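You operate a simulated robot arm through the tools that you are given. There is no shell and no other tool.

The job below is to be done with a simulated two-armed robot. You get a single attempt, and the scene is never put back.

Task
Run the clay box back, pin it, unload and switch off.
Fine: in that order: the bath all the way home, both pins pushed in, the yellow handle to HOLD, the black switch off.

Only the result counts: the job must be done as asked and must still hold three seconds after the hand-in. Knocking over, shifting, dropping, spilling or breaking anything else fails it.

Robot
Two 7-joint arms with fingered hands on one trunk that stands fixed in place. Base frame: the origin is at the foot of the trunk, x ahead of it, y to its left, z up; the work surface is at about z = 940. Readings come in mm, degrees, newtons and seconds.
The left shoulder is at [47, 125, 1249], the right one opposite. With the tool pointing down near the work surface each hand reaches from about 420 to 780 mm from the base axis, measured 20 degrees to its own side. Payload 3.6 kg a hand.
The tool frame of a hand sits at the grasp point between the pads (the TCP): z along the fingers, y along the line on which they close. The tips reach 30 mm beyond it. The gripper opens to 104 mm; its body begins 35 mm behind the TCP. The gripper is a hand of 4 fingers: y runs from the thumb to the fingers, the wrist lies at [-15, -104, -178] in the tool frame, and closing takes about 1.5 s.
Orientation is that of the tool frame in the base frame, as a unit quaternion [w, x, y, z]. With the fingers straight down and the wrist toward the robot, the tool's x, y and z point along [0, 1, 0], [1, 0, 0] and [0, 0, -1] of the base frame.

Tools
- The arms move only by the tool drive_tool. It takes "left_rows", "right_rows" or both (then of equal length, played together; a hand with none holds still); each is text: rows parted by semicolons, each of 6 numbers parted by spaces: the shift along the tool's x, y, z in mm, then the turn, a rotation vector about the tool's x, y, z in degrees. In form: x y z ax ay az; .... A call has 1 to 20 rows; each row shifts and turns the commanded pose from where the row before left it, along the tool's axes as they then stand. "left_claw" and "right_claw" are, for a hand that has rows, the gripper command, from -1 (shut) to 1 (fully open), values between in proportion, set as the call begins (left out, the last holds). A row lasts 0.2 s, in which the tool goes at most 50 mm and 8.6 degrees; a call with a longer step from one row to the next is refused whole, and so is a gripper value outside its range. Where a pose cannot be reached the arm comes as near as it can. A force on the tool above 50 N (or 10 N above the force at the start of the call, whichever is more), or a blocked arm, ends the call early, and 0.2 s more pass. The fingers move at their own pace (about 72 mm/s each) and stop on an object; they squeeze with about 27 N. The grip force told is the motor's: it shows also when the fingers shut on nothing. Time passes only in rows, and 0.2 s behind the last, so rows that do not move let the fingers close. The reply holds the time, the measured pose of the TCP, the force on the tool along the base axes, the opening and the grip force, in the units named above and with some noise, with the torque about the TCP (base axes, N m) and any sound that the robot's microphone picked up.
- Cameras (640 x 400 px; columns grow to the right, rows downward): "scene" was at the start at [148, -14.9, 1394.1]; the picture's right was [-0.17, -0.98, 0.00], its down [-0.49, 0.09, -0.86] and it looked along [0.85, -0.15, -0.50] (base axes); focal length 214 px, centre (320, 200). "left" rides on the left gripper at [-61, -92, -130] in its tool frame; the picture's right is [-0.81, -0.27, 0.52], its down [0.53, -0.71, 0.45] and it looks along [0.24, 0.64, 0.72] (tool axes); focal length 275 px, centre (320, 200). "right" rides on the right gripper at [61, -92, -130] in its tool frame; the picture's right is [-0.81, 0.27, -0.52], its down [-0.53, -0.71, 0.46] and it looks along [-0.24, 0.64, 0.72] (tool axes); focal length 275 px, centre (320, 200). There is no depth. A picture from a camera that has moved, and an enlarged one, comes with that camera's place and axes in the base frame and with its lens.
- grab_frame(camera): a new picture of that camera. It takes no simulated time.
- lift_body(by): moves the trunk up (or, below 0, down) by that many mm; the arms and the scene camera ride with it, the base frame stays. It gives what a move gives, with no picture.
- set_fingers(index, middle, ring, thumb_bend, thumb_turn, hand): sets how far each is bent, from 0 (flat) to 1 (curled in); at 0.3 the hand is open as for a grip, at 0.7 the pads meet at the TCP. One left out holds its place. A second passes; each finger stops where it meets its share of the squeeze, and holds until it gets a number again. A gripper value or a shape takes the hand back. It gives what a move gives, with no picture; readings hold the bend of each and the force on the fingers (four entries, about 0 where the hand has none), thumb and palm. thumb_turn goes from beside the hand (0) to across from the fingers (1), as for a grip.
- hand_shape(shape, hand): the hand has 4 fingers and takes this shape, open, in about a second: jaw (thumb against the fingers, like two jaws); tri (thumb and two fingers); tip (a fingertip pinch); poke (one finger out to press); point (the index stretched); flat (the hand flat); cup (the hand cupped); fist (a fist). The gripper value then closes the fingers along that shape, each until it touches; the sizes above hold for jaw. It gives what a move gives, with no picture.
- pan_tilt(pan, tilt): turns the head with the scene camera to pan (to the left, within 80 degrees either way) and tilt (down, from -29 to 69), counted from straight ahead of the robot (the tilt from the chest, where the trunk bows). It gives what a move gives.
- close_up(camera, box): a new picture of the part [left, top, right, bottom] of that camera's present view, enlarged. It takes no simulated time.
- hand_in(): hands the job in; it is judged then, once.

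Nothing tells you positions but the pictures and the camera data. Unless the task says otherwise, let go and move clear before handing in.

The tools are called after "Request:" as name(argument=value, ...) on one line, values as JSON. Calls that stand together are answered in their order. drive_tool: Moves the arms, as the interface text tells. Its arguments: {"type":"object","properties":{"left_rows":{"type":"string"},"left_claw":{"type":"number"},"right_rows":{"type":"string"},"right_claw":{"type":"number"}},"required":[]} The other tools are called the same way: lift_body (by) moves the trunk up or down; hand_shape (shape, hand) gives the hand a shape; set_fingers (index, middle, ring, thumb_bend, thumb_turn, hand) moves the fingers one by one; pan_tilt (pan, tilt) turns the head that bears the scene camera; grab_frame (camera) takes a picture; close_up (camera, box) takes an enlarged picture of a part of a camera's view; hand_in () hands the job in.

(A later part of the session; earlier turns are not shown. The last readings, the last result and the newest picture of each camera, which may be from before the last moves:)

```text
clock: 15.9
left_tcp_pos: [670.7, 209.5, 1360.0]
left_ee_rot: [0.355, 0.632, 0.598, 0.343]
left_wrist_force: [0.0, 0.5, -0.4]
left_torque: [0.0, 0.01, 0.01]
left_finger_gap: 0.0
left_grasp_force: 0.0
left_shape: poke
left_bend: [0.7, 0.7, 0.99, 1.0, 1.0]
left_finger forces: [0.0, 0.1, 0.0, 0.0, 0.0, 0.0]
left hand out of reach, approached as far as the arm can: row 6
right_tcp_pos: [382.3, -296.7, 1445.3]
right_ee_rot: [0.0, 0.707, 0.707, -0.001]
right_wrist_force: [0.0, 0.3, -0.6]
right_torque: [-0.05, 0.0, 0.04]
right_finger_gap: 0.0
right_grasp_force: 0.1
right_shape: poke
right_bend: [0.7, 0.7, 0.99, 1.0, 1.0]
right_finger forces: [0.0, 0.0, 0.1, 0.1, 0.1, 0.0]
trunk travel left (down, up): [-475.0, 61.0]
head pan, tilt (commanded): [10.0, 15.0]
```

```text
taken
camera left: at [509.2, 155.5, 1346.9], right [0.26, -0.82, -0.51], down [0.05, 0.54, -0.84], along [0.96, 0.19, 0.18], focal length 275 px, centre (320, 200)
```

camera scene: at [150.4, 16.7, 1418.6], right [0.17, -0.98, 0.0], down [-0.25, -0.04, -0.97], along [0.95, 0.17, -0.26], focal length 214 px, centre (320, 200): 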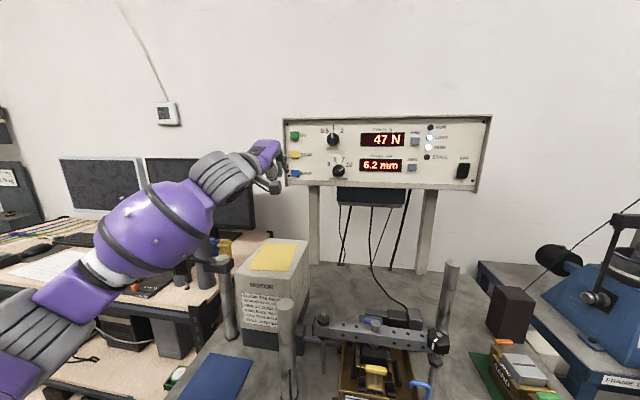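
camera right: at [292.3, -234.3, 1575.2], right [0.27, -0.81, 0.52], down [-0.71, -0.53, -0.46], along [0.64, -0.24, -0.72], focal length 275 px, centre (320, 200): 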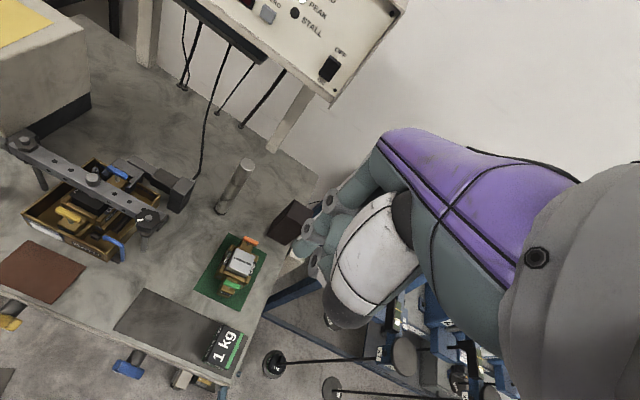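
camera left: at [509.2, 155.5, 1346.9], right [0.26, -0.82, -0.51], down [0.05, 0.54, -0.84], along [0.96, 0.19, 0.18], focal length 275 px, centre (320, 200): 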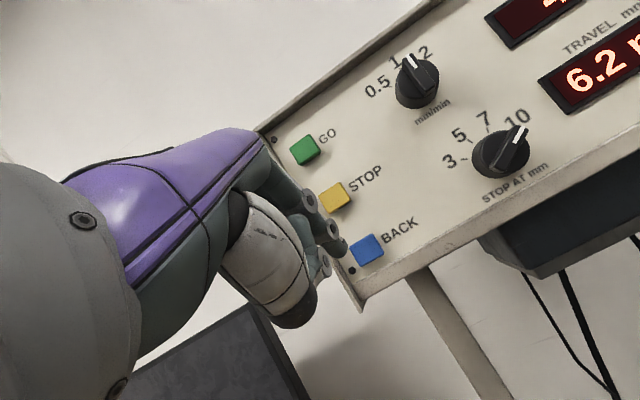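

The tip is at about (696, 198, 1344) and BACK at about (706–730, 188, 1335). I'll line up laterally, then creep forward.

Request:
drive_tool(left_rows="-10.1 -7.8 5.3 0 0 0;0.2 2.05 3.43 0 0 0;0.2 2.05 3.43 0 0 0;0.2 2.05 3.43 0 0 0")

Request:
close_up(camera="left", box=[240, 130, 480, 330])

Request:
close_up(camera="scene", box=[230, 110, 350, 210])

```text
clock: 16.9
left_tcp_pos: [682.9, 208.5, 1360.4]
left_ee_rot: [0.354, 0.633, 0.598, 0.34]
left_wrist_force: [-0.3, -0.2, -0.1]
left_torque: [-0.03, 0.03, -0.01]
left_finger_gap: 0.0
left_grasp_force: 0.0
left_shape: poke
left_bend: [0.7, 0.7, 0.99, 1.0, 1.0]
left_finger forces: [0.1, 0.0, 0.0, 0.0, 0.1, 0.0]
left hand out of reach, approached as far as the arm can: row 1
right_tcp_pos: [383.8, -296.4, 1445.1]
right_ee_rot: [0.0, 0.707, 0.708, 0.001]
right_wrist_force: [-0.3, 0.7, -0.9]
right_torque: [-0.02, -0.01, -0.03]
right_finger_gap: 0.0
right_grasp_force: 0.0
right_shape: poke
right_bend: [0.7, 0.7, 0.99, 1.0, 1.0]
right_finger forces: [0.0, 0.1, 0.1, 0.0, 0.0, 0.1]
trunk travel left (down, up): [-475.0, 61.0]
head pan, tilt (commanded): [10.0, 15.0]
```

```text
2.00 times, centred on (360, 230) of left
camera zoom: at [521.5, 155.1, 1347.3], right [0.26, -0.82, -0.51], down [0.05, 0.54, -0.84], along [0.96, 0.19, 0.18], focal length 551 px, centre (240, 140)
```

zoom: 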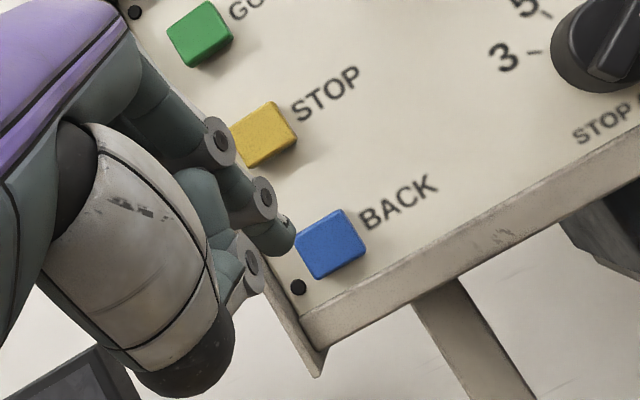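

```text
4.00 times, centred on (290, 160) of scene
camera zoom: at [150.9, 16.8, 1418.5], right [0.17, -0.98, 0.0], down [-0.25, -0.04, -0.97], along [0.95, 0.17, -0.26], focal length 858 px, centre (440, 360)
```

zoom: 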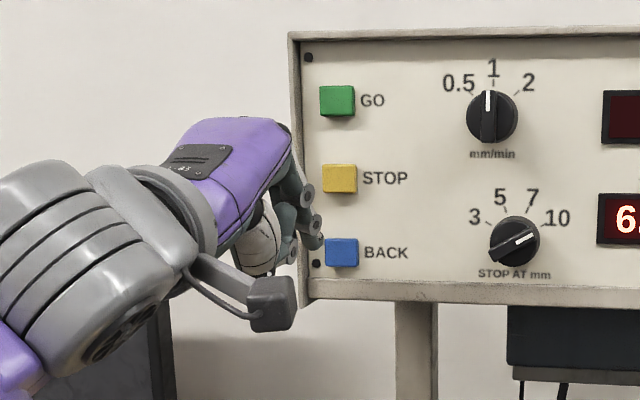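

The arm is at a wrist limit with this pitch, so I'll relax the pitch by 8° and then line up laterally with BACK.

Request:
drive_tool(left_rows="0 0 0 8 0 0;-10 -5 4.1 0 0 0;0 0 0 0 0 0")

Request:
close_up(camera="left", box=[240, 130, 480, 330])

Request:
close_up(camera="scene", box=[260, 135, 340, 200])

```text
clock: 17.7
left_tcp_pos: [683.2, 197.9, 1354.2]
left_ee_rot: [0.311, 0.656, 0.62, 0.299]
left_wrist_force: [-0.4, -0.9, 0.8]
left_torque: [0.03, 0.03, -0.03]
left_finger_gap: 0.0
left_grasp_force: 0.0
left_shape: poke
left_bend: [0.7, 0.7, 0.99, 1.0, 1.0]
left_finger forces: [0.0, 0.0, 0.0, 0.0, 0.0, 0.0]
right_tcp_pos: [382.6, -296.2, 1443.4]
right_ee_rot: [0.0, 0.707, 0.707, 0.0]
right_wrist_force: [0.1, 0.3, -0.6]
right_torque: [-0.02, -0.02, 0.0]
right_finger_gap: 0.3
right_grasp_force: 0.0
right_shape: poke
right_bend: [0.7, 0.7, 0.99, 1.0, 1.0]
right_finger forces: [0.0, 0.1, 0.0, 0.0, 0.1, 0.0]
trunk travel left (down, up): [-475.0, 61.0]
head pan, tilt (commanded): [10.0, 15.0]
```

```text
2.00 times, centred on (360, 230) of left
camera zoom: at [521.3, 143.5, 1362.5], right [0.19, -0.82, -0.54], down [-0.07, 0.54, -0.84], along [0.98, 0.19, 0.05], focal length 551 px, centre (240, 140)
```

zoom: 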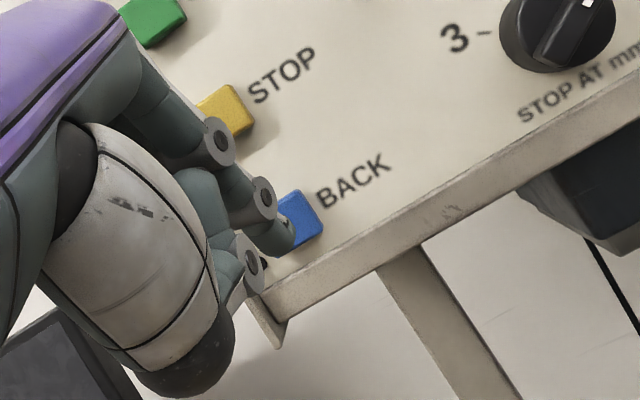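

```text
6.15 times, centred on (300, 168) of scene
camera zoom: at [150.8, 17.0, 1418.5], right [0.17, -0.98, 0.0], down [-0.25, -0.04, -0.97], along [0.95, 0.17, -0.26], focal length 1320 px, centre (443, 400)
```

zoom: 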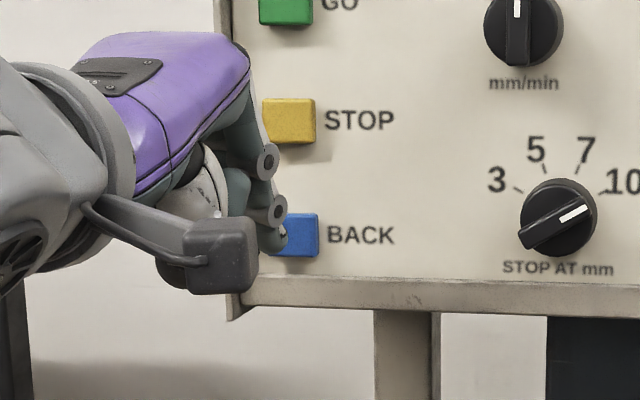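

The tip is now in front of BACK at about (706, 187, 1335). I'll creep straight forward until it touches and presses.

Request:
drive_tool(left_rows="0.2 2.5 3.1 0 0 0;0.2 2.5 3.1 0 0 0;0.2 2.5 3.1 0 0 0;0.2 2.5 3.1 0 0 0")

Request:
grab_frame(camera="left")

Request:
close_up(camera="scene", box=[260, 100, 500, 250])

```text
clock: 18.7
left_tcp_pos: [699.3, 197.6, 1352.8]
left_ee_rot: [0.31, 0.654, 0.621, 0.3]
left_wrist_force: [-0.2, -0.3, 0.7]
left_torque: [-0.01, 0.02, -0.01]
left_finger_gap: 0.1
left_grasp_force: 0.1
left_shape: poke
left_bend: [0.7, 0.7, 0.99, 1.0, 1.0]
left_finger forces: [0.1, 0.0, 0.0, 0.0, 0.0, 0.0]
right_tcp_pos: [383.7, -296.0, 1444.4]
right_ee_rot: [0.0, 0.707, 0.707, 0.0]
right_wrist_force: [0.7, -0.7, 0.1]
right_torque: [-0.01, -0.02, -0.02]
right_finger_gap: 0.0
right_grasp_force: 0.0
right_shape: poke
right_bend: [0.7, 0.7, 0.99, 1.0, 1.0]
right_finger forces: [0.1, 0.0, 0.0, 0.0, 0.1, 0.0]
trunk travel left (down, up): [-475.0, 61.0]
head pan, tilt (commanded): [10.0, 15.0]
```

```text
taken
camera left: at [537.8, 143.7, 1361.8], right [0.19, -0.82, -0.55], down [-0.07, 0.54, -0.84], along [0.98, 0.2, 0.05], focal length 275 px, centre (320, 200)
```

left: 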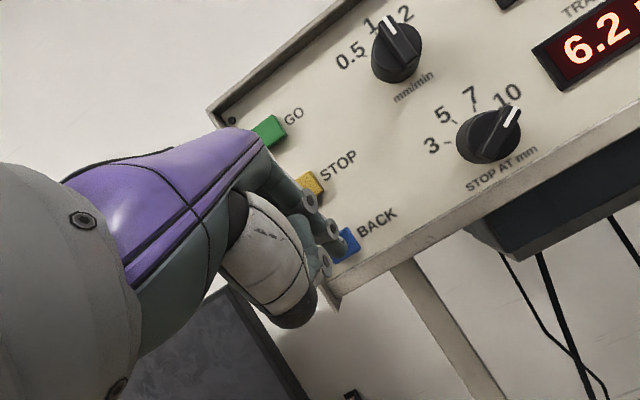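

```text
2.67 times, centred on (380, 175) of scene
camera zoom: at [151.0, 16.9, 1418.5], right [0.17, -0.98, 0.0], down [-0.25, -0.04, -0.97], along [0.95, 0.17, -0.26], focal length 572 px, centre (160, 267)
```

zoom: 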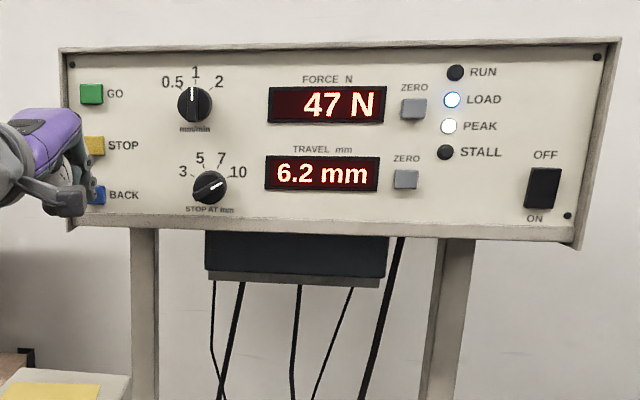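

At this pitch the bent finger's knuckle could touch STOP. I'll back off, switch to the stretched index ("point"), which leads better at this pitch, and come in again.

Request:
drive_tool(left_rows="-1.3 -15.7 -19.5 0 0 0;-1.3 -15.7 -19.5 0 0 0;4.25 -20.5 13.7 0 0 0;4.25 -20.5 13.7 0 0 0")

Request:
hand_shape(shape="point", hand="left")

Request:
close_up(camera="left", box=[240, 100, 480, 300])

Request:
close_up(camera="scene", box=[230, 110, 350, 210])

```text
clock: 19.7
left_tcp_pos: [643.4, 205.8, 1304.0]
left_ee_rot: [0.311, 0.654, 0.621, 0.3]
left_wrist_force: [-0.6, -0.4, -0.1]
left_torque: [0.02, 0.01, 0.01]
left_finger_gap: 0.1
left_grasp_force: 0.1
left_shape: poke
left_bend: [0.7, 0.7, 0.99, 1.0, 1.0]
left_finger forces: [0.1, 0.0, 0.0, 0.0, 0.1, 0.0]
right_tcp_pos: [384.0, -295.8, 1444.6]
right_ee_rot: [-0.001, 0.707, 0.707, 0.001]
right_wrist_force: [-0.9, 0.3, 0.3]
right_torque: [-0.01, 0.0, 0.0]
right_finger_gap: 0.1
right_grasp_force: 0.2
right_shape: poke
right_bend: [0.7, 0.7, 0.99, 1.0, 1.0]
right_finger forces: [0.0, 0.0, 0.0, 0.0, 0.0, 0.1]
trunk travel left (down, up): [-475.0, 61.0]
head pan, tilt (commanded): [10.0, 15.0]
```

```text
clock: 20.6
left_tcp_pos: [644.7, 205.6, 1304.2]
left_ee_rot: [0.31, 0.654, 0.621, 0.3]
left_wrist_force: [-0.4, 0.8, -0.3]
left_torque: [-0.02, -0.02, -0.01]
left_finger_gap: 0.0
left_grasp_force: 0.1
left_shape: point
left_bend: [0.2, 1.0, 1.0, 0.98, 0.88]
left_finger forces: [0.0, 0.0, 0.1, 0.0, 0.0, 0.0]
right_tcp_pos: [384.0, -296.2, 1445.2]
right_ee_rot: [0.0, 0.707, 0.707, 0.001]
right_wrist_force: [0.6, 0.0, 0.2]
right_torque: [0.0, 0.01, -0.01]
right_finger_gap: 0.0
right_grasp_force: 0.0
right_shape: poke
right_bend: [0.7, 0.7, 0.99, 1.0, 1.0]
right_finger forces: [0.1, 0.0, 0.0, 0.1, 0.0, 0.1]
trunk travel left (down, up): [-475.0, 61.0]
head pan, tilt (commanded): [10.0, 15.0]
```

```text
2.00 times, centred on (360, 200) of left
camera zoom: at [483.0, 151.5, 1314.0], right [0.19, -0.82, -0.55], down [-0.07, 0.54, -0.84], along [0.98, 0.2, 0.05], focal length 551 px, centre (240, 200)
```

zoom: 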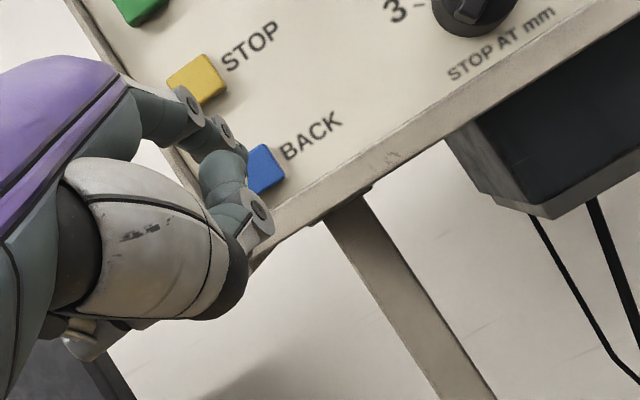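

```text
4.00 times, centred on (290, 160) of scene
camera zoom: at [150.9, 16.9, 1418.5], right [0.17, -0.98, 0.0], down [-0.25, -0.04, -0.97], along [0.95, 0.17, -0.26], focal length 858 px, centre (440, 360)
```

zoom: 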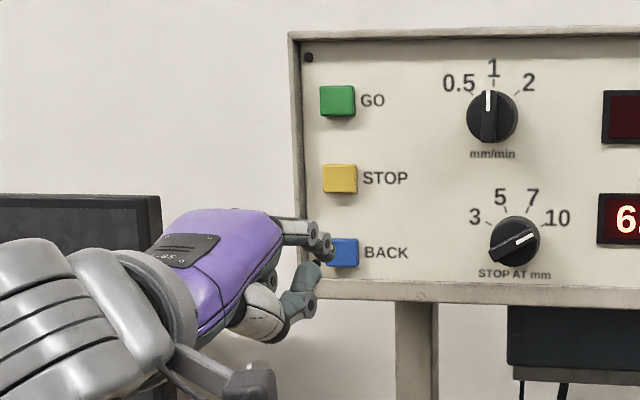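

The tip is just in front of BACK and leads the knuckle and thumb. I'll creep forward.

Request:
drive_tool(left_rows="0.2 2.5 3.1 0 0 0;0.2 2.5 3.1 0 0 0;0.2 2.5 3.1 0 0 0;0.2 2.5 3.1 0 0 0;0.2 2.5 3.1 0 0 0")

Request:
close_up(camera="left", box=[240, 100, 480, 300])

Request:
close_up(camera="scene", box=[260, 100, 500, 250])

```text
clock: 21.8
left_tcp_pos: [665.2, 207.1, 1303.4]
left_ee_rot: [0.309, 0.655, 0.621, 0.3]
left_wrist_force: [0.3, 0.7, 0.3]
left_torque: [-0.01, -0.01, -0.01]
left_finger_gap: 0.0
left_grasp_force: 0.1
left_shape: point
left_bend: [0.2, 1.0, 1.0, 0.98, 0.88]
left_finger forces: [0.0, 0.0, 0.0, 0.0, 0.0, 0.1]
right_tcp_pos: [382.8, -296.2, 1444.5]
right_ee_rot: [0.0, 0.707, 0.707, 0.001]
right_wrist_force: [-0.2, -0.5, 0.0]
right_torque: [0.01, 0.01, 0.03]
right_finger_gap: 0.1
right_grasp_force: 0.1
right_shape: poke
right_bend: [0.7, 0.7, 0.99, 1.0, 1.0]
right_finger forces: [0.0, 0.0, 0.0, 0.1, 0.0, 0.0]
trunk travel left (down, up): [-475.0, 61.0]
head pan, tilt (commanded): [10.0, 15.0]
```

```text
2.00 times, centred on (360, 200) of left
camera zoom: at [504.0, 152.7, 1313.1], right [0.19, -0.82, -0.55], down [-0.07, 0.54, -0.84], along [0.98, 0.2, 0.05], focal length 551 px, centre (240, 200)
```

zoom: 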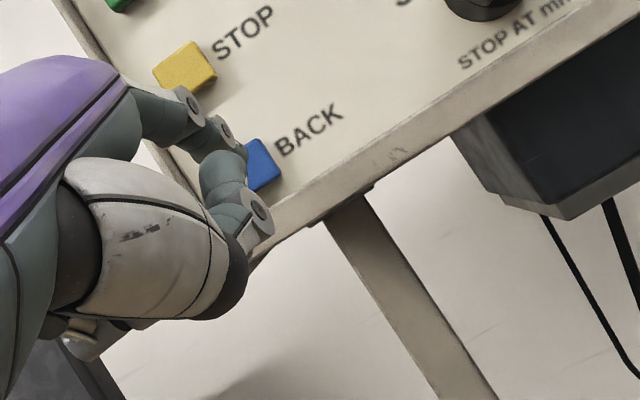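

```text
2.67 times, centred on (380, 175) of scene
camera zoom: at [151.0, 16.8, 1418.5], right [0.17, -0.98, 0.0], down [-0.26, -0.04, -0.97], along [0.95, 0.17, -0.26], focal length 572 px, centre (160, 267)
```

zoom: 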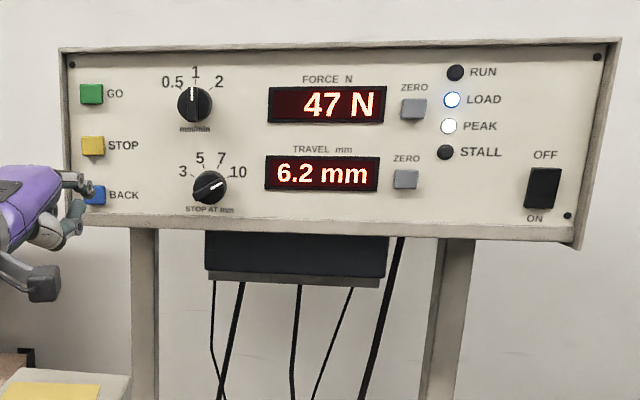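

Request:
drive_tool(left_rows="-2 2.5 3.1 0 0 0;-2 2.5 3.1 0 0 0;0.2 1.9 2.3 0 0 0;0.2 1.9 2.3 0 0 0")

Request:
close_up(camera="left", box=[240, 100, 480, 300])

Request:
close_up(camera="scene", box=[260, 135, 340, 200])

```text
clock: 22.8
left_tcp_pos: [678.6, 204.4, 1304.5]
left_ee_rot: [0.31, 0.655, 0.621, 0.299]
left_wrist_force: [0.4, -0.8, 0.7]
left_torque: [0.04, -0.01, 0.0]
left_finger_gap: 0.0
left_grasp_force: 0.0
left_shape: point
left_bend: [0.2, 1.0, 1.0, 0.98, 0.88]
left_finger forces: [0.0, 0.1, 0.0, 0.0, 0.1, 0.0]
right_tcp_pos: [384.1, -295.8, 1444.8]
right_ee_rot: [0.0, 0.707, 0.707, 0.0]
right_wrist_force: [-0.1, -0.2, -0.4]
right_torque: [-0.01, -0.02, 0.04]
right_finger_gap: 0.0
right_grasp_force: 0.0
right_shape: poke
right_bend: [0.7, 0.7, 0.99, 1.0, 1.0]
right_finger forces: [0.0, 0.0, 0.0, 0.0, 0.1, 0.1]
trunk travel left (down, up): [-475.0, 61.0]
head pan, tilt (commanded): [10.0, 15.0]
```

```text
2.00 times, centred on (360, 200) of left
camera zoom: at [517.3, 148.7, 1312.8], right [0.19, -0.82, -0.55], down [-0.07, 0.54, -0.84], along [0.98, 0.2, 0.05], focal length 551 px, centre (240, 200)
```

zoom: 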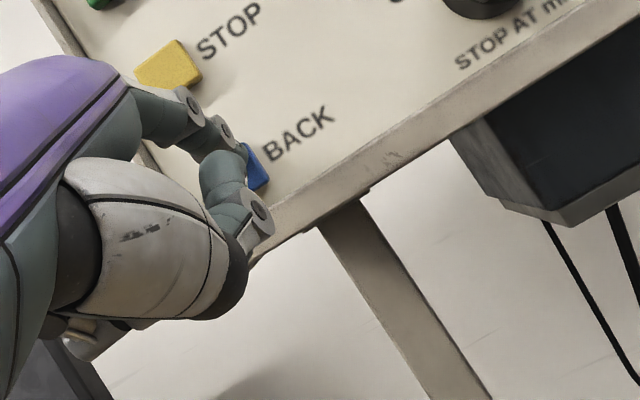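

```text
6.15 times, centred on (300, 168) of scene
camera zoom: at [151.0, 16.9, 1418.5], right [0.17, -0.98, 0.0], down [-0.26, -0.04, -0.97], along [0.95, 0.17, -0.26], focal length 1320 px, centre (443, 400)
```

zoom: 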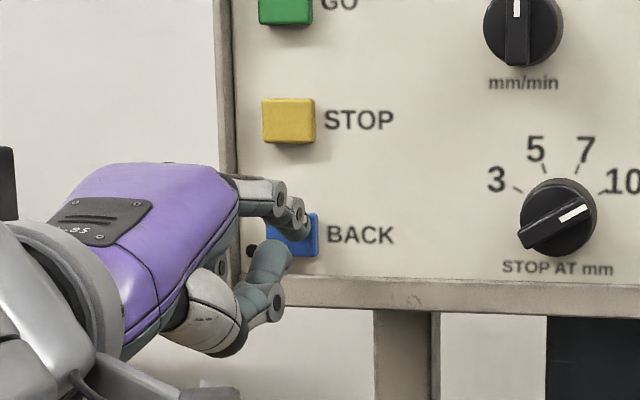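

Still no contact and the tip covers the button, so I'll keep creeping forward.

Request:
drive_tool(left_rows="0.15 1.9 2.3 0 0 0;0.15 1.9 2.3 0 0 0;0.15 1.9 2.3 0 0 0")

Request:
close_up(camera="scene", box=[260, 100, 500, 250])

```text
clock: 23.6
left_tcp_pos: [685.3, 203.4, 1307.4]
left_ee_rot: [0.311, 0.655, 0.62, 0.3]
left_wrist_force: [-11.3, 1.4, 2.0]
left_torque: [-0.06, -0.52, -0.1]
left_finger_gap: 96.0
left_grasp_force: 0.0
left_shape: point
left_bend: [0.21, 1.0, 1.0, 0.98, 0.88]
left_finger forces: [11.6, 0.0, 0.0, 0.0, 0.0, 0.0]
right_tcp_pos: [380.3, -296.5, 1446.0]
right_ee_rot: [0.001, 0.707, 0.707, 0.001]
right_wrist_force: [-0.1, -0.2, -0.4]
right_torque: [-0.02, 0.0, 0.01]
right_finger_gap: 0.0
right_grasp_force: 0.2
right_shape: poke
right_bend: [0.7, 0.7, 0.99, 1.0, 1.0]
right_finger forces: [0.0, 0.1, 0.1, 0.1, 0.0, 0.1]
trunk travel left (down, up): [-475.0, 61.0]
head pan, tilt (commanded): [10.0, 15.0]
heard: click
```

```text
2.67 times, centred on (380, 175) of scene
camera zoom: at [148.4, 17.0, 1418.9], right [0.17, -0.98, 0.0], down [-0.25, -0.04, -0.97], along [0.95, 0.17, -0.26], focal length 572 px, centre (160, 267)
```

zoom: 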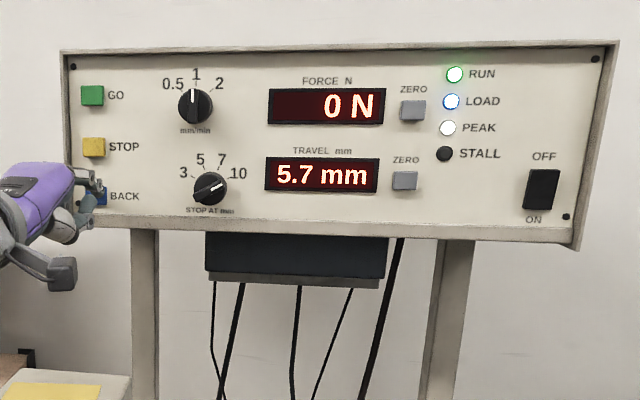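

Click: RUN lit and the travel is falling, now 5.7 mm. I'll back off a little and see whether it keeps running.

Request:
drive_tool(left_rows="-0.4 -5 -6.2 0 0 0;-0.4 -5 -6.2 0 0 0;-0.4 -5 -6.2 0 0 0;0 0 0 0 0 0;0 0 0 0 0 0;0 0 0 0 0 0")

Request:
close_up(camera="scene", box=[260, 100, 500, 250])

```text
clock: 25.0
left_tcp_pos: [663.5, 201.5, 1305.0]
left_ee_rot: [0.31, 0.654, 0.621, 0.301]
left_wrist_force: [0.4, 0.6, -0.2]
left_torque: [-0.02, 0.0, -0.03]
left_finger_gap: 96.0
left_grasp_force: 0.1
left_shape: point
left_bend: [0.2, 1.0, 1.0, 0.98, 0.88]
left_finger forces: [0.1, 0.0, 0.1, 0.1, 0.1, 0.1]
right_tcp_pos: [383.8, -296.4, 1443.9]
right_ee_rot: [0.0, 0.708, 0.707, 0.0]
right_wrist_force: [-0.2, -0.2, 1.2]
right_torque: [-0.01, 0.0, 0.04]
right_finger_gap: 0.0
right_grasp_force: 0.1
right_shape: poke
right_bend: [0.7, 0.7, 0.99, 1.0, 1.0]
right_finger forces: [0.0, 0.1, 0.1, 0.1, 0.1, 0.1]
trunk travel left (down, up): [-475.0, 61.0]
head pan, tilt (commanded): [10.0, 15.0]
```

```text
2.67 times, centred on (380, 175) of scene
camera zoom: at [151.0, 16.9, 1418.5], right [0.17, -0.98, 0.0], down [-0.26, -0.04, -0.97], along [0.95, 0.17, -0.26], focal length 572 px, centre (160, 267)
```

zoom: 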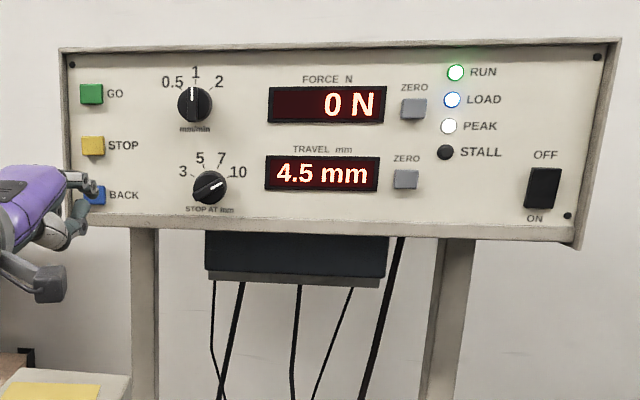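

It keeps running on its own, about 0.9 mm/s. I'll retreat the left hand and wait for the bath to reach home.

Request:
drive_tool(left_rows="-2.1 -25 -31 0 0 0;-2.1 -25 -31 0 0 0;0 0 0 0 0 0;0 0 0 0 0 0;0 0 0 0 0 0;0 0 0 0 0 0;0 0 0 0 0 0;0 0 0 0 0 0;0 0 0 0 0 0;0 0 0 0 0 0;0 0 0 0 0 0;0 0 0 0 0 0;0 0 0 0 0 0;0 0 0 0 0 0;0 0 0 0 0 0;0 0 0 0 0 0;0 0 0 0 0 0;0 0 0 0 0 0;0 0 0 0 0 0;0 0 0 0 0 0")

Request:
close_up(camera="scene", box=[260, 100, 500, 250])

```text
clock: 29.2
left_tcp_pos: [584.4, 202.7, 1305.0]
left_ee_rot: [0.31, 0.654, 0.621, 0.3]
left_wrist_force: [-0.8, 0.6, -0.5]
left_torque: [0.01, -0.04, 0.02]
left_finger_gap: 95.9
left_grasp_force: 0.0
left_shape: point
left_bend: [0.2, 1.0, 1.0, 0.98, 0.88]
left_finger forces: [0.0, 0.1, 0.1, 0.0, 0.0, 0.1]
right_tcp_pos: [383.3, -297.3, 1444.9]
right_ee_rot: [0.0, 0.707, 0.707, 0.0]
right_wrist_force: [0.0, -0.4, 0.3]
right_torque: [0.0, -0.02, 0.01]
right_finger_gap: 0.1
right_grasp_force: 0.1
right_shape: poke
right_bend: [0.7, 0.7, 0.99, 1.0, 1.0]
right_finger forces: [0.0, 0.1, 0.0, 0.0, 0.0, 0.1]
trunk travel left (down, up): [-475.0, 61.0]
head pan, tilt (commanded): [10.0, 15.0]
```

```text
2.67 times, centred on (380, 175) of scene
camera zoom: at [150.9, 16.9, 1418.5], right [0.17, -0.98, 0.0], down [-0.25, -0.04, -0.97], along [0.95, 0.17, -0.26], focal length 572 px, centre (160, 267)
```

zoom: 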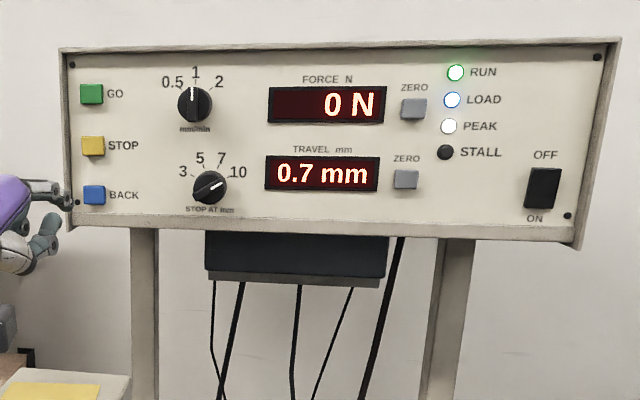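

It's down to 0.7 mm and still running, so I'll wait a bit more.

Request:
drive_tool(left_rows="0 0 0 0 0 0;0 0 0 0 0 0;0 0 0 0 0 0;0 0 0 0 0 0;0 0 0 0 0 0;0 0 0 0 0 0;0 0 0 0 0 0;0 0 0 0 0 0;0 0 0 0 0 0;0 0 0 0 0 0")

Request:
close_up(camera="scene", box=[260, 100, 500, 250])

Request:
pan_tilt(pan=-5, tilt=40)

Request:
grab_frame(camera="scene")

Request:
close_up(camera="scene", box=[240, 150, 400, 250])

```text
clock: 31.4
left_tcp_pos: [584.5, 202.3, 1305.4]
left_ee_rot: [0.311, 0.654, 0.621, 0.301]
left_wrist_force: [-0.4, -1.0, 0.1]
left_torque: [-0.02, 0.03, -0.01]
left_finger_gap: 95.9
left_grasp_force: 0.0
left_shape: point
left_bend: [0.2, 1.0, 1.0, 0.98, 0.88]
left_finger forces: [0.1, 0.0, 0.1, 0.0, 0.0, 0.0]
right_tcp_pos: [383.2, -296.4, 1445.6]
right_ee_rot: [0.0, 0.707, 0.707, 0.0]
right_wrist_force: [0.7, 0.3, 0.5]
right_torque: [0.01, 0.0, 0.03]
right_finger_gap: 0.1
right_grasp_force: 0.0
right_shape: poke
right_bend: [0.7, 0.7, 0.99, 1.0, 1.0]
right_finger forces: [0.1, 0.1, 0.1, 0.1, 0.1, 0.1]
trunk travel left (down, up): [-475.0, 61.0]
head pan, tilt (commanded): [10.0, 15.0]
```

```text
2.67 times, centred on (380, 175) of scene
camera zoom: at [150.9, 16.9, 1418.5], right [0.17, -0.98, 0.0], down [-0.25, -0.04, -0.97], along [0.95, 0.17, -0.26], focal length 572 px, centre (160, 267)
```

zoom: 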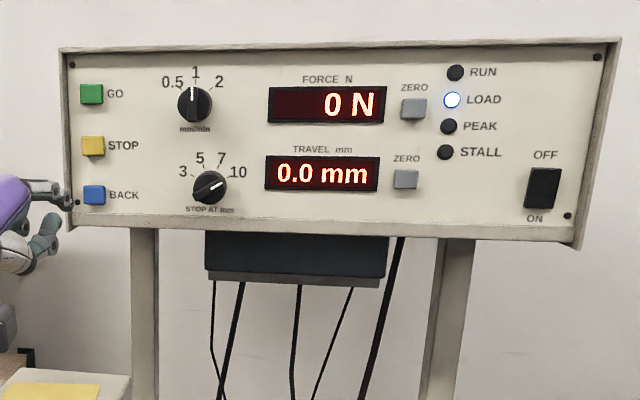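

```text
clock: 32.2
left_tcp_pos: [584.7, 203.3, 1304.3]
left_ee_rot: [0.31, 0.654, 0.621, 0.3]
left_wrist_force: [0.0, -0.3, -0.3]
left_torque: [0.0, 0.03, -0.01]
left_finger_gap: 96.3
left_grasp_force: 0.0
left_shape: point
left_bend: [0.2, 1.0, 1.0, 0.98, 0.88]
left_finger forces: [0.1, 0.1, 0.0, 0.0, 0.0, 0.0]
right_tcp_pos: [383.7, -295.3, 1444.7]
right_ee_rot: [0.0, 0.707, 0.707, 0.0]
right_wrist_force: [-0.2, -0.6, 0.1]
right_torque: [0.01, 0.01, -0.01]
right_finger_gap: 0.2
right_grasp_force: 0.0
right_shape: poke
right_bend: [0.7, 0.7, 0.99, 1.0, 1.0]
right_finger forces: [0.1, 0.0, 0.1, 0.0, 0.0, 0.0]
trunk travel left (down, up): [-475.0, 61.0]
head pan, tilt (commanded): [-5.0, 40.0]
```

```text
taken
camera scene: at [143.6, -6.7, 1379.0], right [-0.09, -1.0, 0.0], down [-0.64, 0.06, -0.77], along [0.76, -0.07, -0.64], focal length 214 px, centre (320, 200)
```

scene: 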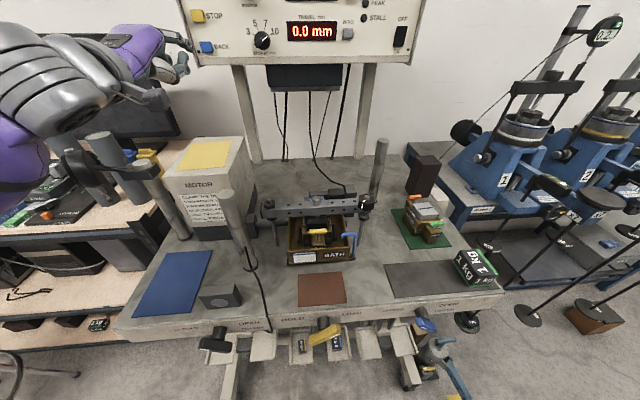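

```text
4.00 times, centred on (320, 200) of scene
camera zoom: at [143.6, -6.7, 1379.0], right [-0.09, -1.0, 0.0], down [-0.64, 0.06, -0.77], along [0.76, -0.07, -0.64], focal length 858 px, centre (320, 200)
```

zoom: 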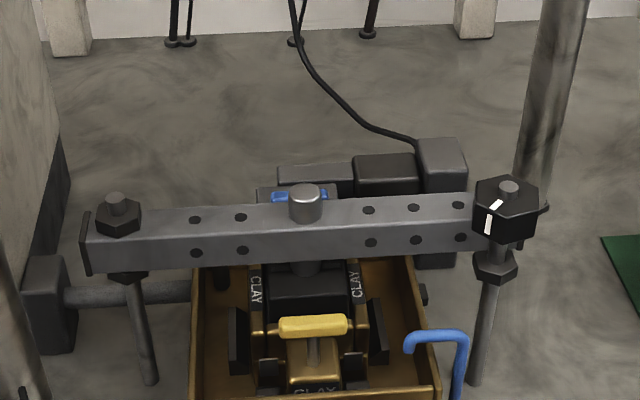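

Travel shows 0.0 and RUN is out, so the bath is home. Next are the pins, starting with the yellow one. I'll raise the left hand, turn it to point straight down, and hover the index over it.

Request:
drive_tool(left_rows="0.2 23.4 -18.9 0 0 0;0.2 23.4 -18.9 0 0 0;0 0 0 8.5 0 0;0 0 0 8.5 0 0;0 0 0 8.5 0 0;0 0 0 8.5 0 0;0 0 0 8.5 0 0;0 0 0 8.5 0 0;0 0 0 0 0 0")

```text
clock: 34.2
left_tcp_pos: [582.8, 202.6, 1363.9]
left_ee_rot: [-0.002, 0.725, 0.689, 0.003]
left_wrist_force: [-0.2, 0.1, -0.8]
left_torque: [0.0, 0.0, -0.07]
left_finger_gap: 95.7
left_grasp_force: 0.1
left_shape: point
left_bend: [0.2, 1.0, 1.0, 0.98, 0.88]
left_finger forces: [0.0, 0.1, 0.1, 0.0, 0.1, 0.0]
right_tcp_pos: [382.9, -295.9, 1444.9]
right_ee_rot: [0.0, 0.707, 0.707, 0.0]
right_wrist_force: [-0.4, 0.5, 0.4]
right_torque: [0.0, 0.02, 0.0]
right_finger_gap: 0.1
right_grasp_force: 0.2
right_shape: poke
right_bend: [0.7, 0.7, 0.99, 1.0, 1.0]
right_finger forces: [0.1, 0.0, 0.0, 0.0, 0.0, 0.1]
trunk travel left (down, up): [-475.0, 61.0]
head pan, tilt (commanded): [-5.0, 40.0]
```

Request:
drive_tool(left_rows="-32.1 -24.5 20.6 0 0 0;-32.1 -24.5 20.6 0 0 0;-32.1 -24.5 20.6 0 0 0;-32.1 -24.5 20.6 0 0 0;-32.1 -24.5 20.6 0 0 0;-32.1 -24.5 20.6 0 0 0;-32.1 -24.5 20.6 0 0 0;0 0 0 0 0 0")

Request:
grab_frame(camera="scene")

Request:
grab_frame(camera="left")

Request:
grab_frame(camera="right")

```text
clock: 36.0
left_tcp_pos: [402.1, -9.7, 1217.9]
left_ee_rot: [-0.002, 0.724, 0.69, 0.003]
left_wrist_force: [-1.3, 1.2, -0.2]
left_torque: [-0.02, 0.02, -0.01]
left_finger_gap: 96.1
left_grasp_force: 0.0
left_shape: point
left_bend: [0.2, 1.0, 1.0, 0.98, 0.88]
left_finger forces: [0.0, 0.0, 0.1, 0.1, 0.0, 0.0]
right_tcp_pos: [383.7, -296.6, 1445.6]
right_ee_rot: [0.0, 0.708, 0.706, 0.0]
right_wrist_force: [0.2, 0.2, 0.4]
right_torque: [0.02, -0.05, 0.03]
right_finger_gap: 0.1
right_grasp_force: 0.0
right_shape: poke
right_bend: [0.7, 0.7, 0.99, 1.0, 1.0]
right_finger forces: [0.0, 0.0, 0.0, 0.0, 0.0, 0.0]
trunk travel left (down, up): [-475.0, 61.0]
head pan, tilt (commanded): [-5.0, 40.0]
```

```text
taken
camera scene: at [143.7, -6.1, 1379.0], right [-0.09, -1.0, 0.0], down [-0.64, 0.06, -0.77], along [0.76, -0.07, -0.64], focal length 214 px, centre (320, 200)
```

scene: 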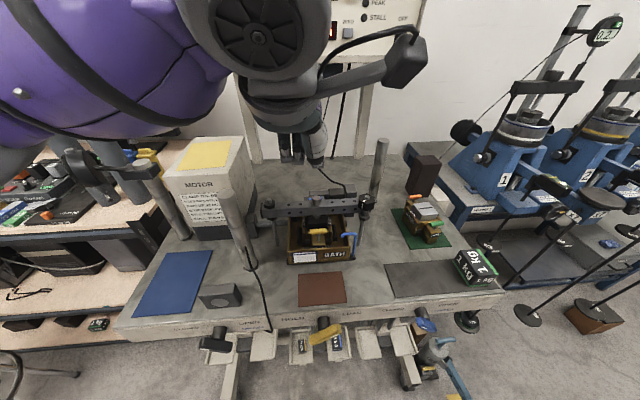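

```text
taken
camera left: at [307.5, -69.0, 1347.0], right [-0.31, -0.79, -0.52], down [-0.69, 0.57, -0.45], along [0.66, 0.22, -0.72], focal length 275 px, centre (320, 200)
```

left: 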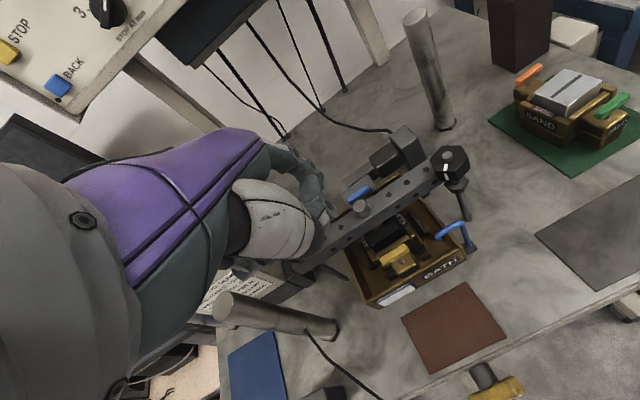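

```text
taken
camera right: at [292.3, -233.6, 1575.3], right [0.27, -0.81, 0.52], down [-0.71, -0.53, -0.46], along [0.64, -0.24, -0.72], focal length 275 px, centre (320, 200)
```

right: 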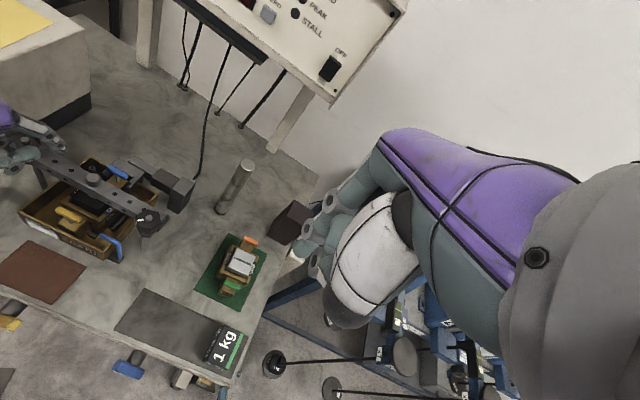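

Request:
close_up(camera="left", box=[280, 120, 480, 320])

Request:
close_up(camera="right", box=[0, 120, 210, 270])

Request:
close_up(camera="scene", box=[240, 100, 400, 280])

```text
2.00 times, centred on (380, 220) of left
camera zoom: at [307.5, -69.0, 1347.0], right [-0.31, -0.79, -0.52], down [-0.69, 0.57, -0.45], along [0.66, 0.22, -0.72], focal length 551 px, centre (200, 160)
```

zoom: 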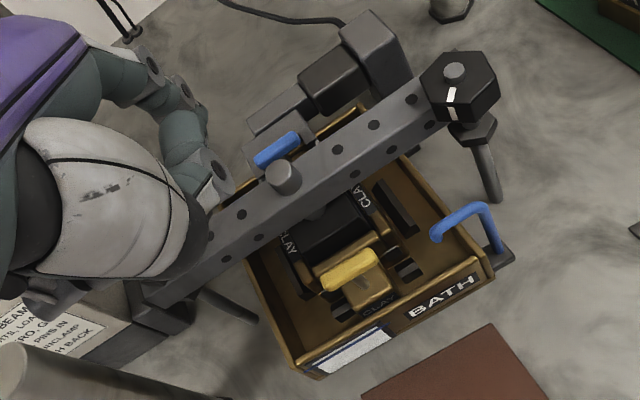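

```text
2.67 times, centred on (105, 195) of right
camera zoom: at [292.3, -233.6, 1575.3], right [0.27, -0.81, 0.52], down [-0.71, -0.53, -0.46], along [0.64, -0.24, -0.72], focal length 734 px, centre (893, 213)
```

zoom: 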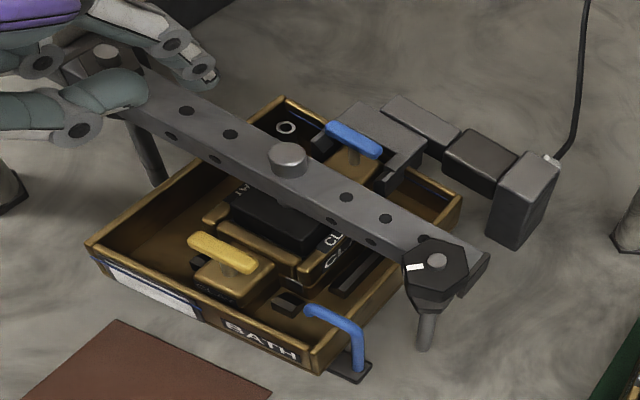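

```text
2.22 times, centred on (320, 190) of scene
camera zoom: at [143.7, -6.1, 1379.0], right [-0.09, -1.0, 0.0], down [-0.64, 0.06, -0.77], along [0.76, -0.07, -0.64], focal length 477 px, centre (320, 222)
```

zoom: 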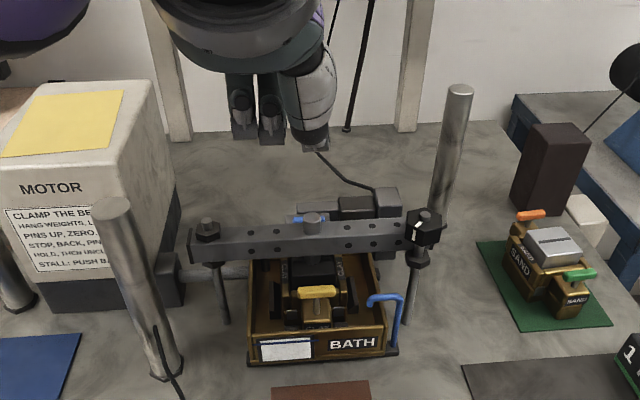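

I now put the yellow T-pin top at about (446, −30, 1042) and the index tip at about tool (−17.5, 62, 24), with nothing else of the hand lower than 35 mm above the tip. I'll descend to just above the yellow pin.

Request:
drive_tool(left_rows="-0.3 -5.7 38 0 0 0;-0.3 -5.7 38 0 0 0;-0.3 -5.7 38 0 0 0;0 0 0 0 0 0")

Request:
close_up(camera="left", box=[280, 100, 480, 300])

Request:
close_up(camera="right", box=[0, 120, 210, 270])

Request:
close_up(camera="scene", box=[240, 130, 400, 280])

```text
clock: 37.0
left_tcp_pos: [384.7, -11.2, 1104.3]
left_ee_rot: [-0.001, 0.724, 0.69, 0.003]
left_wrist_force: [0.5, 0.6, 0.6]
left_torque: [0.01, 0.0, -0.02]
left_finger_gap: 95.9
left_grasp_force: 0.1
left_shape: point
left_bend: [0.2, 1.0, 1.0, 0.98, 0.88]
left_finger forces: [0.0, 0.0, 0.0, 0.1, 0.0, 0.0]
right_tcp_pos: [382.5, -296.8, 1444.9]
right_ee_rot: [0.0, 0.707, 0.707, -0.001]
right_wrist_force: [-0.8, 0.1, 0.5]
right_torque: [0.01, -0.02, 0.01]
right_finger_gap: 0.5
right_grasp_force: 0.0
right_shape: poke
right_bend: [0.7, 0.7, 0.99, 1.0, 1.0]
right_finger forces: [0.1, 0.0, 0.0, 0.0, 0.1, 0.1]
trunk travel left (down, up): [-475.0, 61.0]
head pan, tilt (commanded): [-5.0, 40.0]
```

```text
2.00 times, centred on (380, 200) of left
camera zoom: at [290.8, -69.4, 1232.7], right [-0.31, -0.79, -0.52], down [-0.69, 0.57, -0.45], along [0.66, 0.22, -0.72], focal length 551 px, centre (200, 200)
```

zoom: 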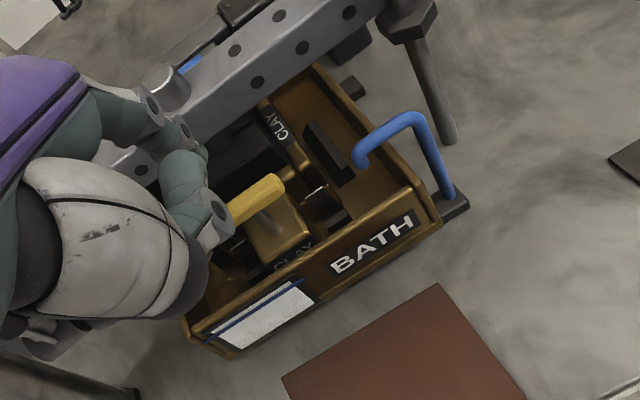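

```text
2.67 times, centred on (105, 195) of right
camera zoom: at [292.1, -234.3, 1575.3], right [0.27, -0.81, 0.52], down [-0.71, -0.53, -0.46], along [0.64, -0.24, -0.72], focal length 734 px, centre (893, 213)
```

zoom: 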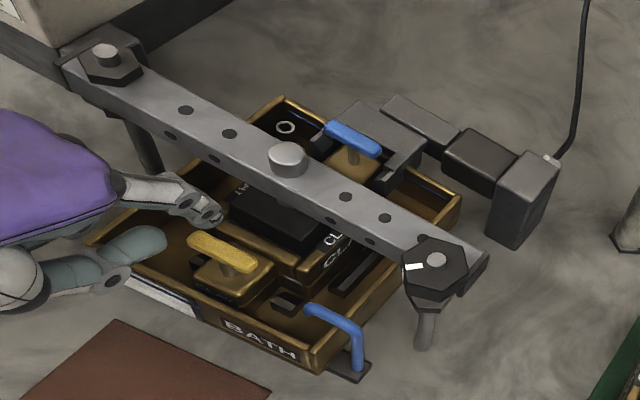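

```text
2.67 times, centred on (320, 205) of scene
camera zoom: at [143.5, -6.7, 1379.0], right [-0.09, -1.0, 0.0], down [-0.64, 0.06, -0.77], along [0.76, -0.07, -0.64], focal length 572 px, centre (320, 187)
```

zoom: 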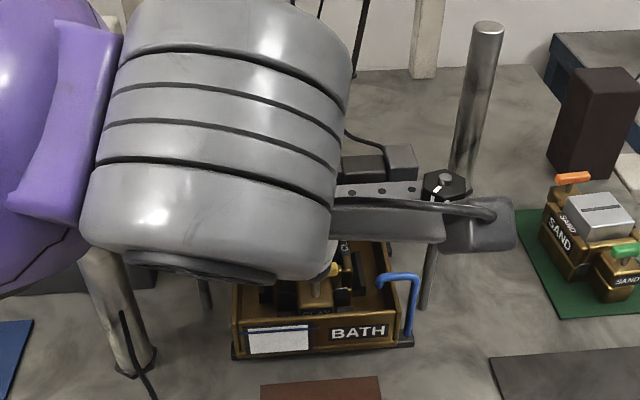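

The tip is about 38 mm above the yellow T and slightly too far forward, so I'll nudge back and descend.

Request:
drive_tool(left_rows="-2 -3 10 0 0 0;0 0 10 0 0 0;0 0 6 0 0 0;0 0 0 0 0 0")

Request:
close_up(camera="right", box=[40, 170, 110, 220])

Request:
close_up(camera="left", box=[300, 150, 420, 270])

```text
clock: 38.0
left_tcp_pos: [381.3, -13.6, 1077.6]
left_ee_rot: [-0.002, 0.724, 0.69, 0.003]
left_wrist_force: [0.9, -0.4, 0.9]
left_torque: [0.0, 0.02, -0.02]
left_finger_gap: 96.1
left_grasp_force: 0.1
left_shape: point
left_bend: [0.2, 1.0, 1.0, 0.98, 0.88]
left_finger forces: [0.0, 0.0, 0.0, 0.1, 0.0, 0.1]
right_tcp_pos: [384.4, -296.7, 1446.0]
right_ee_rot: [0.0, 0.707, 0.708, 0.001]
right_wrist_force: [0.2, 0.9, 0.1]
right_torque: [0.0, 0.02, 0.0]
right_finger_gap: 0.0
right_grasp_force: 0.1
right_shape: poke
right_bend: [0.7, 0.7, 0.99, 1.0, 1.0]
right_finger forces: [0.0, 0.1, 0.0, 0.0, 0.0, 0.0]
trunk travel left (down, up): [-475.0, 61.0]
head pan, tilt (commanded): [-5.0, 40.0]
```

```text
8.00 times, centred on (75, 195) of right
camera zoom: at [292.2, -234.3, 1575.2], right [0.27, -0.81, 0.52], down [-0.71, -0.53, -0.46], along [0.64, -0.24, -0.72], focal length 2202 px, centre (2280, 240)
```

zoom: 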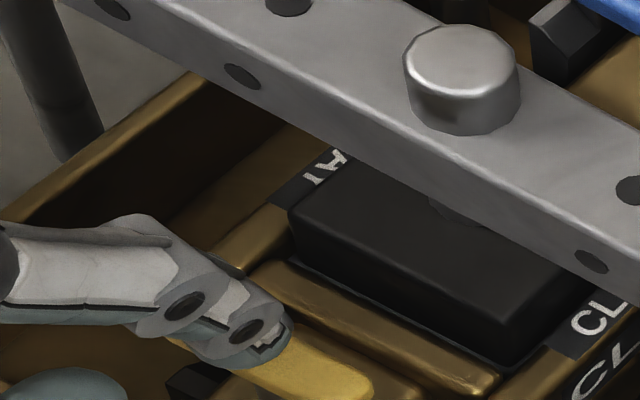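

```text
3.33 times, centred on (360, 210) of left
camera zoom: at [287.3, -72.4, 1206.0], right [-0.31, -0.79, -0.52], down [-0.69, 0.57, -0.45], along [0.66, 0.22, -0.72], focal length 918 px, centre (187, 167)
```

zoom: 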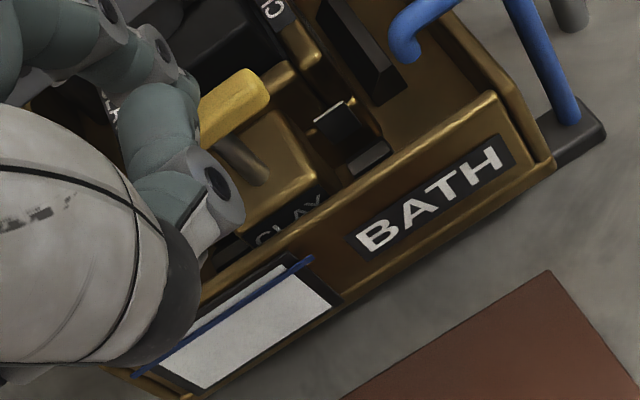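

The tip is right over the yellow T, about 10 mm above it. I'll push down in small steps and watch the force.

Request:
drive_tool(left_rows="0 3 4 0 0 0;0 0 4 0 0 0;0 0 3 0 0 0;0 0 3 0 0 0")

Request:
close_up(camera="right", box=[30, 180, 130, 250])

Request:
close_up(camera="left", box=[300, 150, 420, 270])

```text
clock: 39.0
left_tcp_pos: [385.5, -13.3, 1063.7]
left_ee_rot: [0.0, 0.724, 0.69, 0.003]
left_wrist_force: [-0.6, 0.1, -1.0]
left_torque: [-0.01, 0.01, -0.01]
left_finger_gap: 0.1
left_grasp_force: 0.0
left_shape: point
left_bend: [0.2, 1.0, 1.0, 0.98, 0.88]
left_finger forces: [0.1, 0.1, 0.1, 0.0, 0.0, 0.0]
right_tcp_pos: [382.9, -296.2, 1443.9]
right_ee_rot: [0.0, 0.707, 0.707, 0.0]
right_wrist_force: [-0.4, -0.1, -0.1]
right_torque: [-0.03, 0.04, 0.02]
right_finger_gap: 0.0
right_grasp_force: 0.0
right_shape: poke
right_bend: [0.7, 0.7, 0.99, 1.0, 1.0]
right_finger forces: [0.1, 0.1, 0.1, 0.0, 0.1, 0.0]
trunk travel left (down, up): [-475.0, 61.0]
head pan, tilt (commanded): [-5.0, 40.0]
```

```text
5.71 times, centred on (80, 215) of right
camera zoom: at [292.5, -234.3, 1575.1], right [0.27, -0.81, 0.52], down [-0.71, -0.53, -0.46], along [0.64, -0.24, -0.72], focal length 1573 px, centre (1691, 114)
```

zoom: 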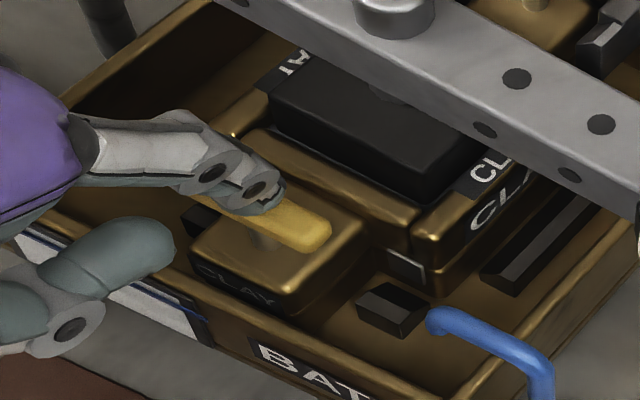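

```text
3.33 times, centred on (360, 210) of left
camera zoom: at [290.6, -71.9, 1192.9], right [-0.31, -0.79, -0.52], down [-0.69, 0.57, -0.45], along [0.66, 0.22, -0.72], focal length 918 px, centre (187, 167)
```

zoom: 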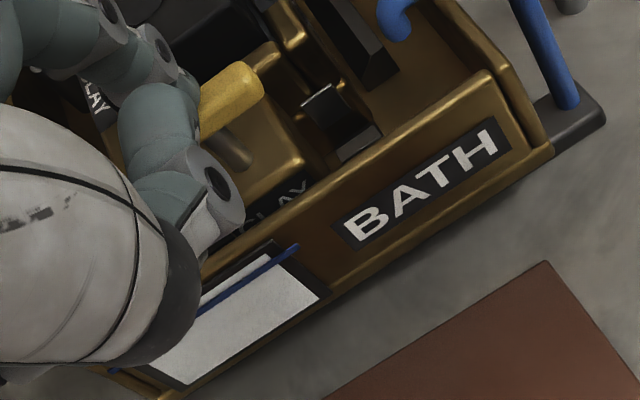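

Request:
drive_tool(left_rows="0 0 3 0 0 0;0 0 3 0 0 0;0 0 3 0 0 0")

Request:
close_up(camera="right", box=[30, 180, 130, 250])

```text
clock: 39.9
left_tcp_pos: [383.7, -13.7, 1055.9]
left_ee_rot: [0.0, 0.724, 0.689, 0.003]
left_wrist_force: [-2.8, 0.4, 7.5]
left_torque: [-0.12, -0.48, -0.04]
left_finger_gap: 0.0
left_grasp_force: 0.1
left_shape: point
left_bend: [0.19, 1.0, 1.0, 0.98, 0.88]
left_finger forces: [7.7, 0.0, 0.0, 0.0, 0.0, 0.0]
right_tcp_pos: [382.7, -297.1, 1445.6]
right_ee_rot: [0.0, 0.707, 0.708, 0.0]
right_wrist_force: [0.7, -0.1, -0.2]
right_torque: [-0.02, 0.03, -0.01]
right_finger_gap: 0.0
right_grasp_force: 0.1
right_shape: poke
right_bend: [0.7, 0.7, 0.99, 1.0, 1.0]
right_finger forces: [0.0, 0.1, 0.0, 0.1, 0.0, 0.0]
trunk travel left (down, up): [-475.0, 61.0]
head pan, tilt (commanded): [-5.0, 40.0]
```

```text
5.71 times, centred on (80, 215) of right
camera zoom: at [290.9, -234.1, 1575.7], right [0.27, -0.81, 0.52], down [-0.71, -0.53, -0.46], along [0.65, -0.24, -0.72], focal length 1573 px, centre (1691, 114)
```

zoom: 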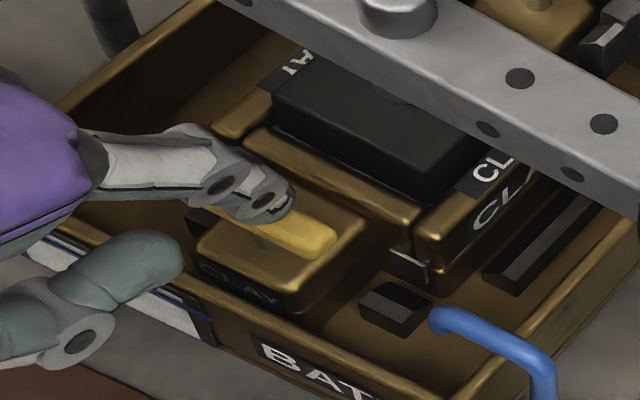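

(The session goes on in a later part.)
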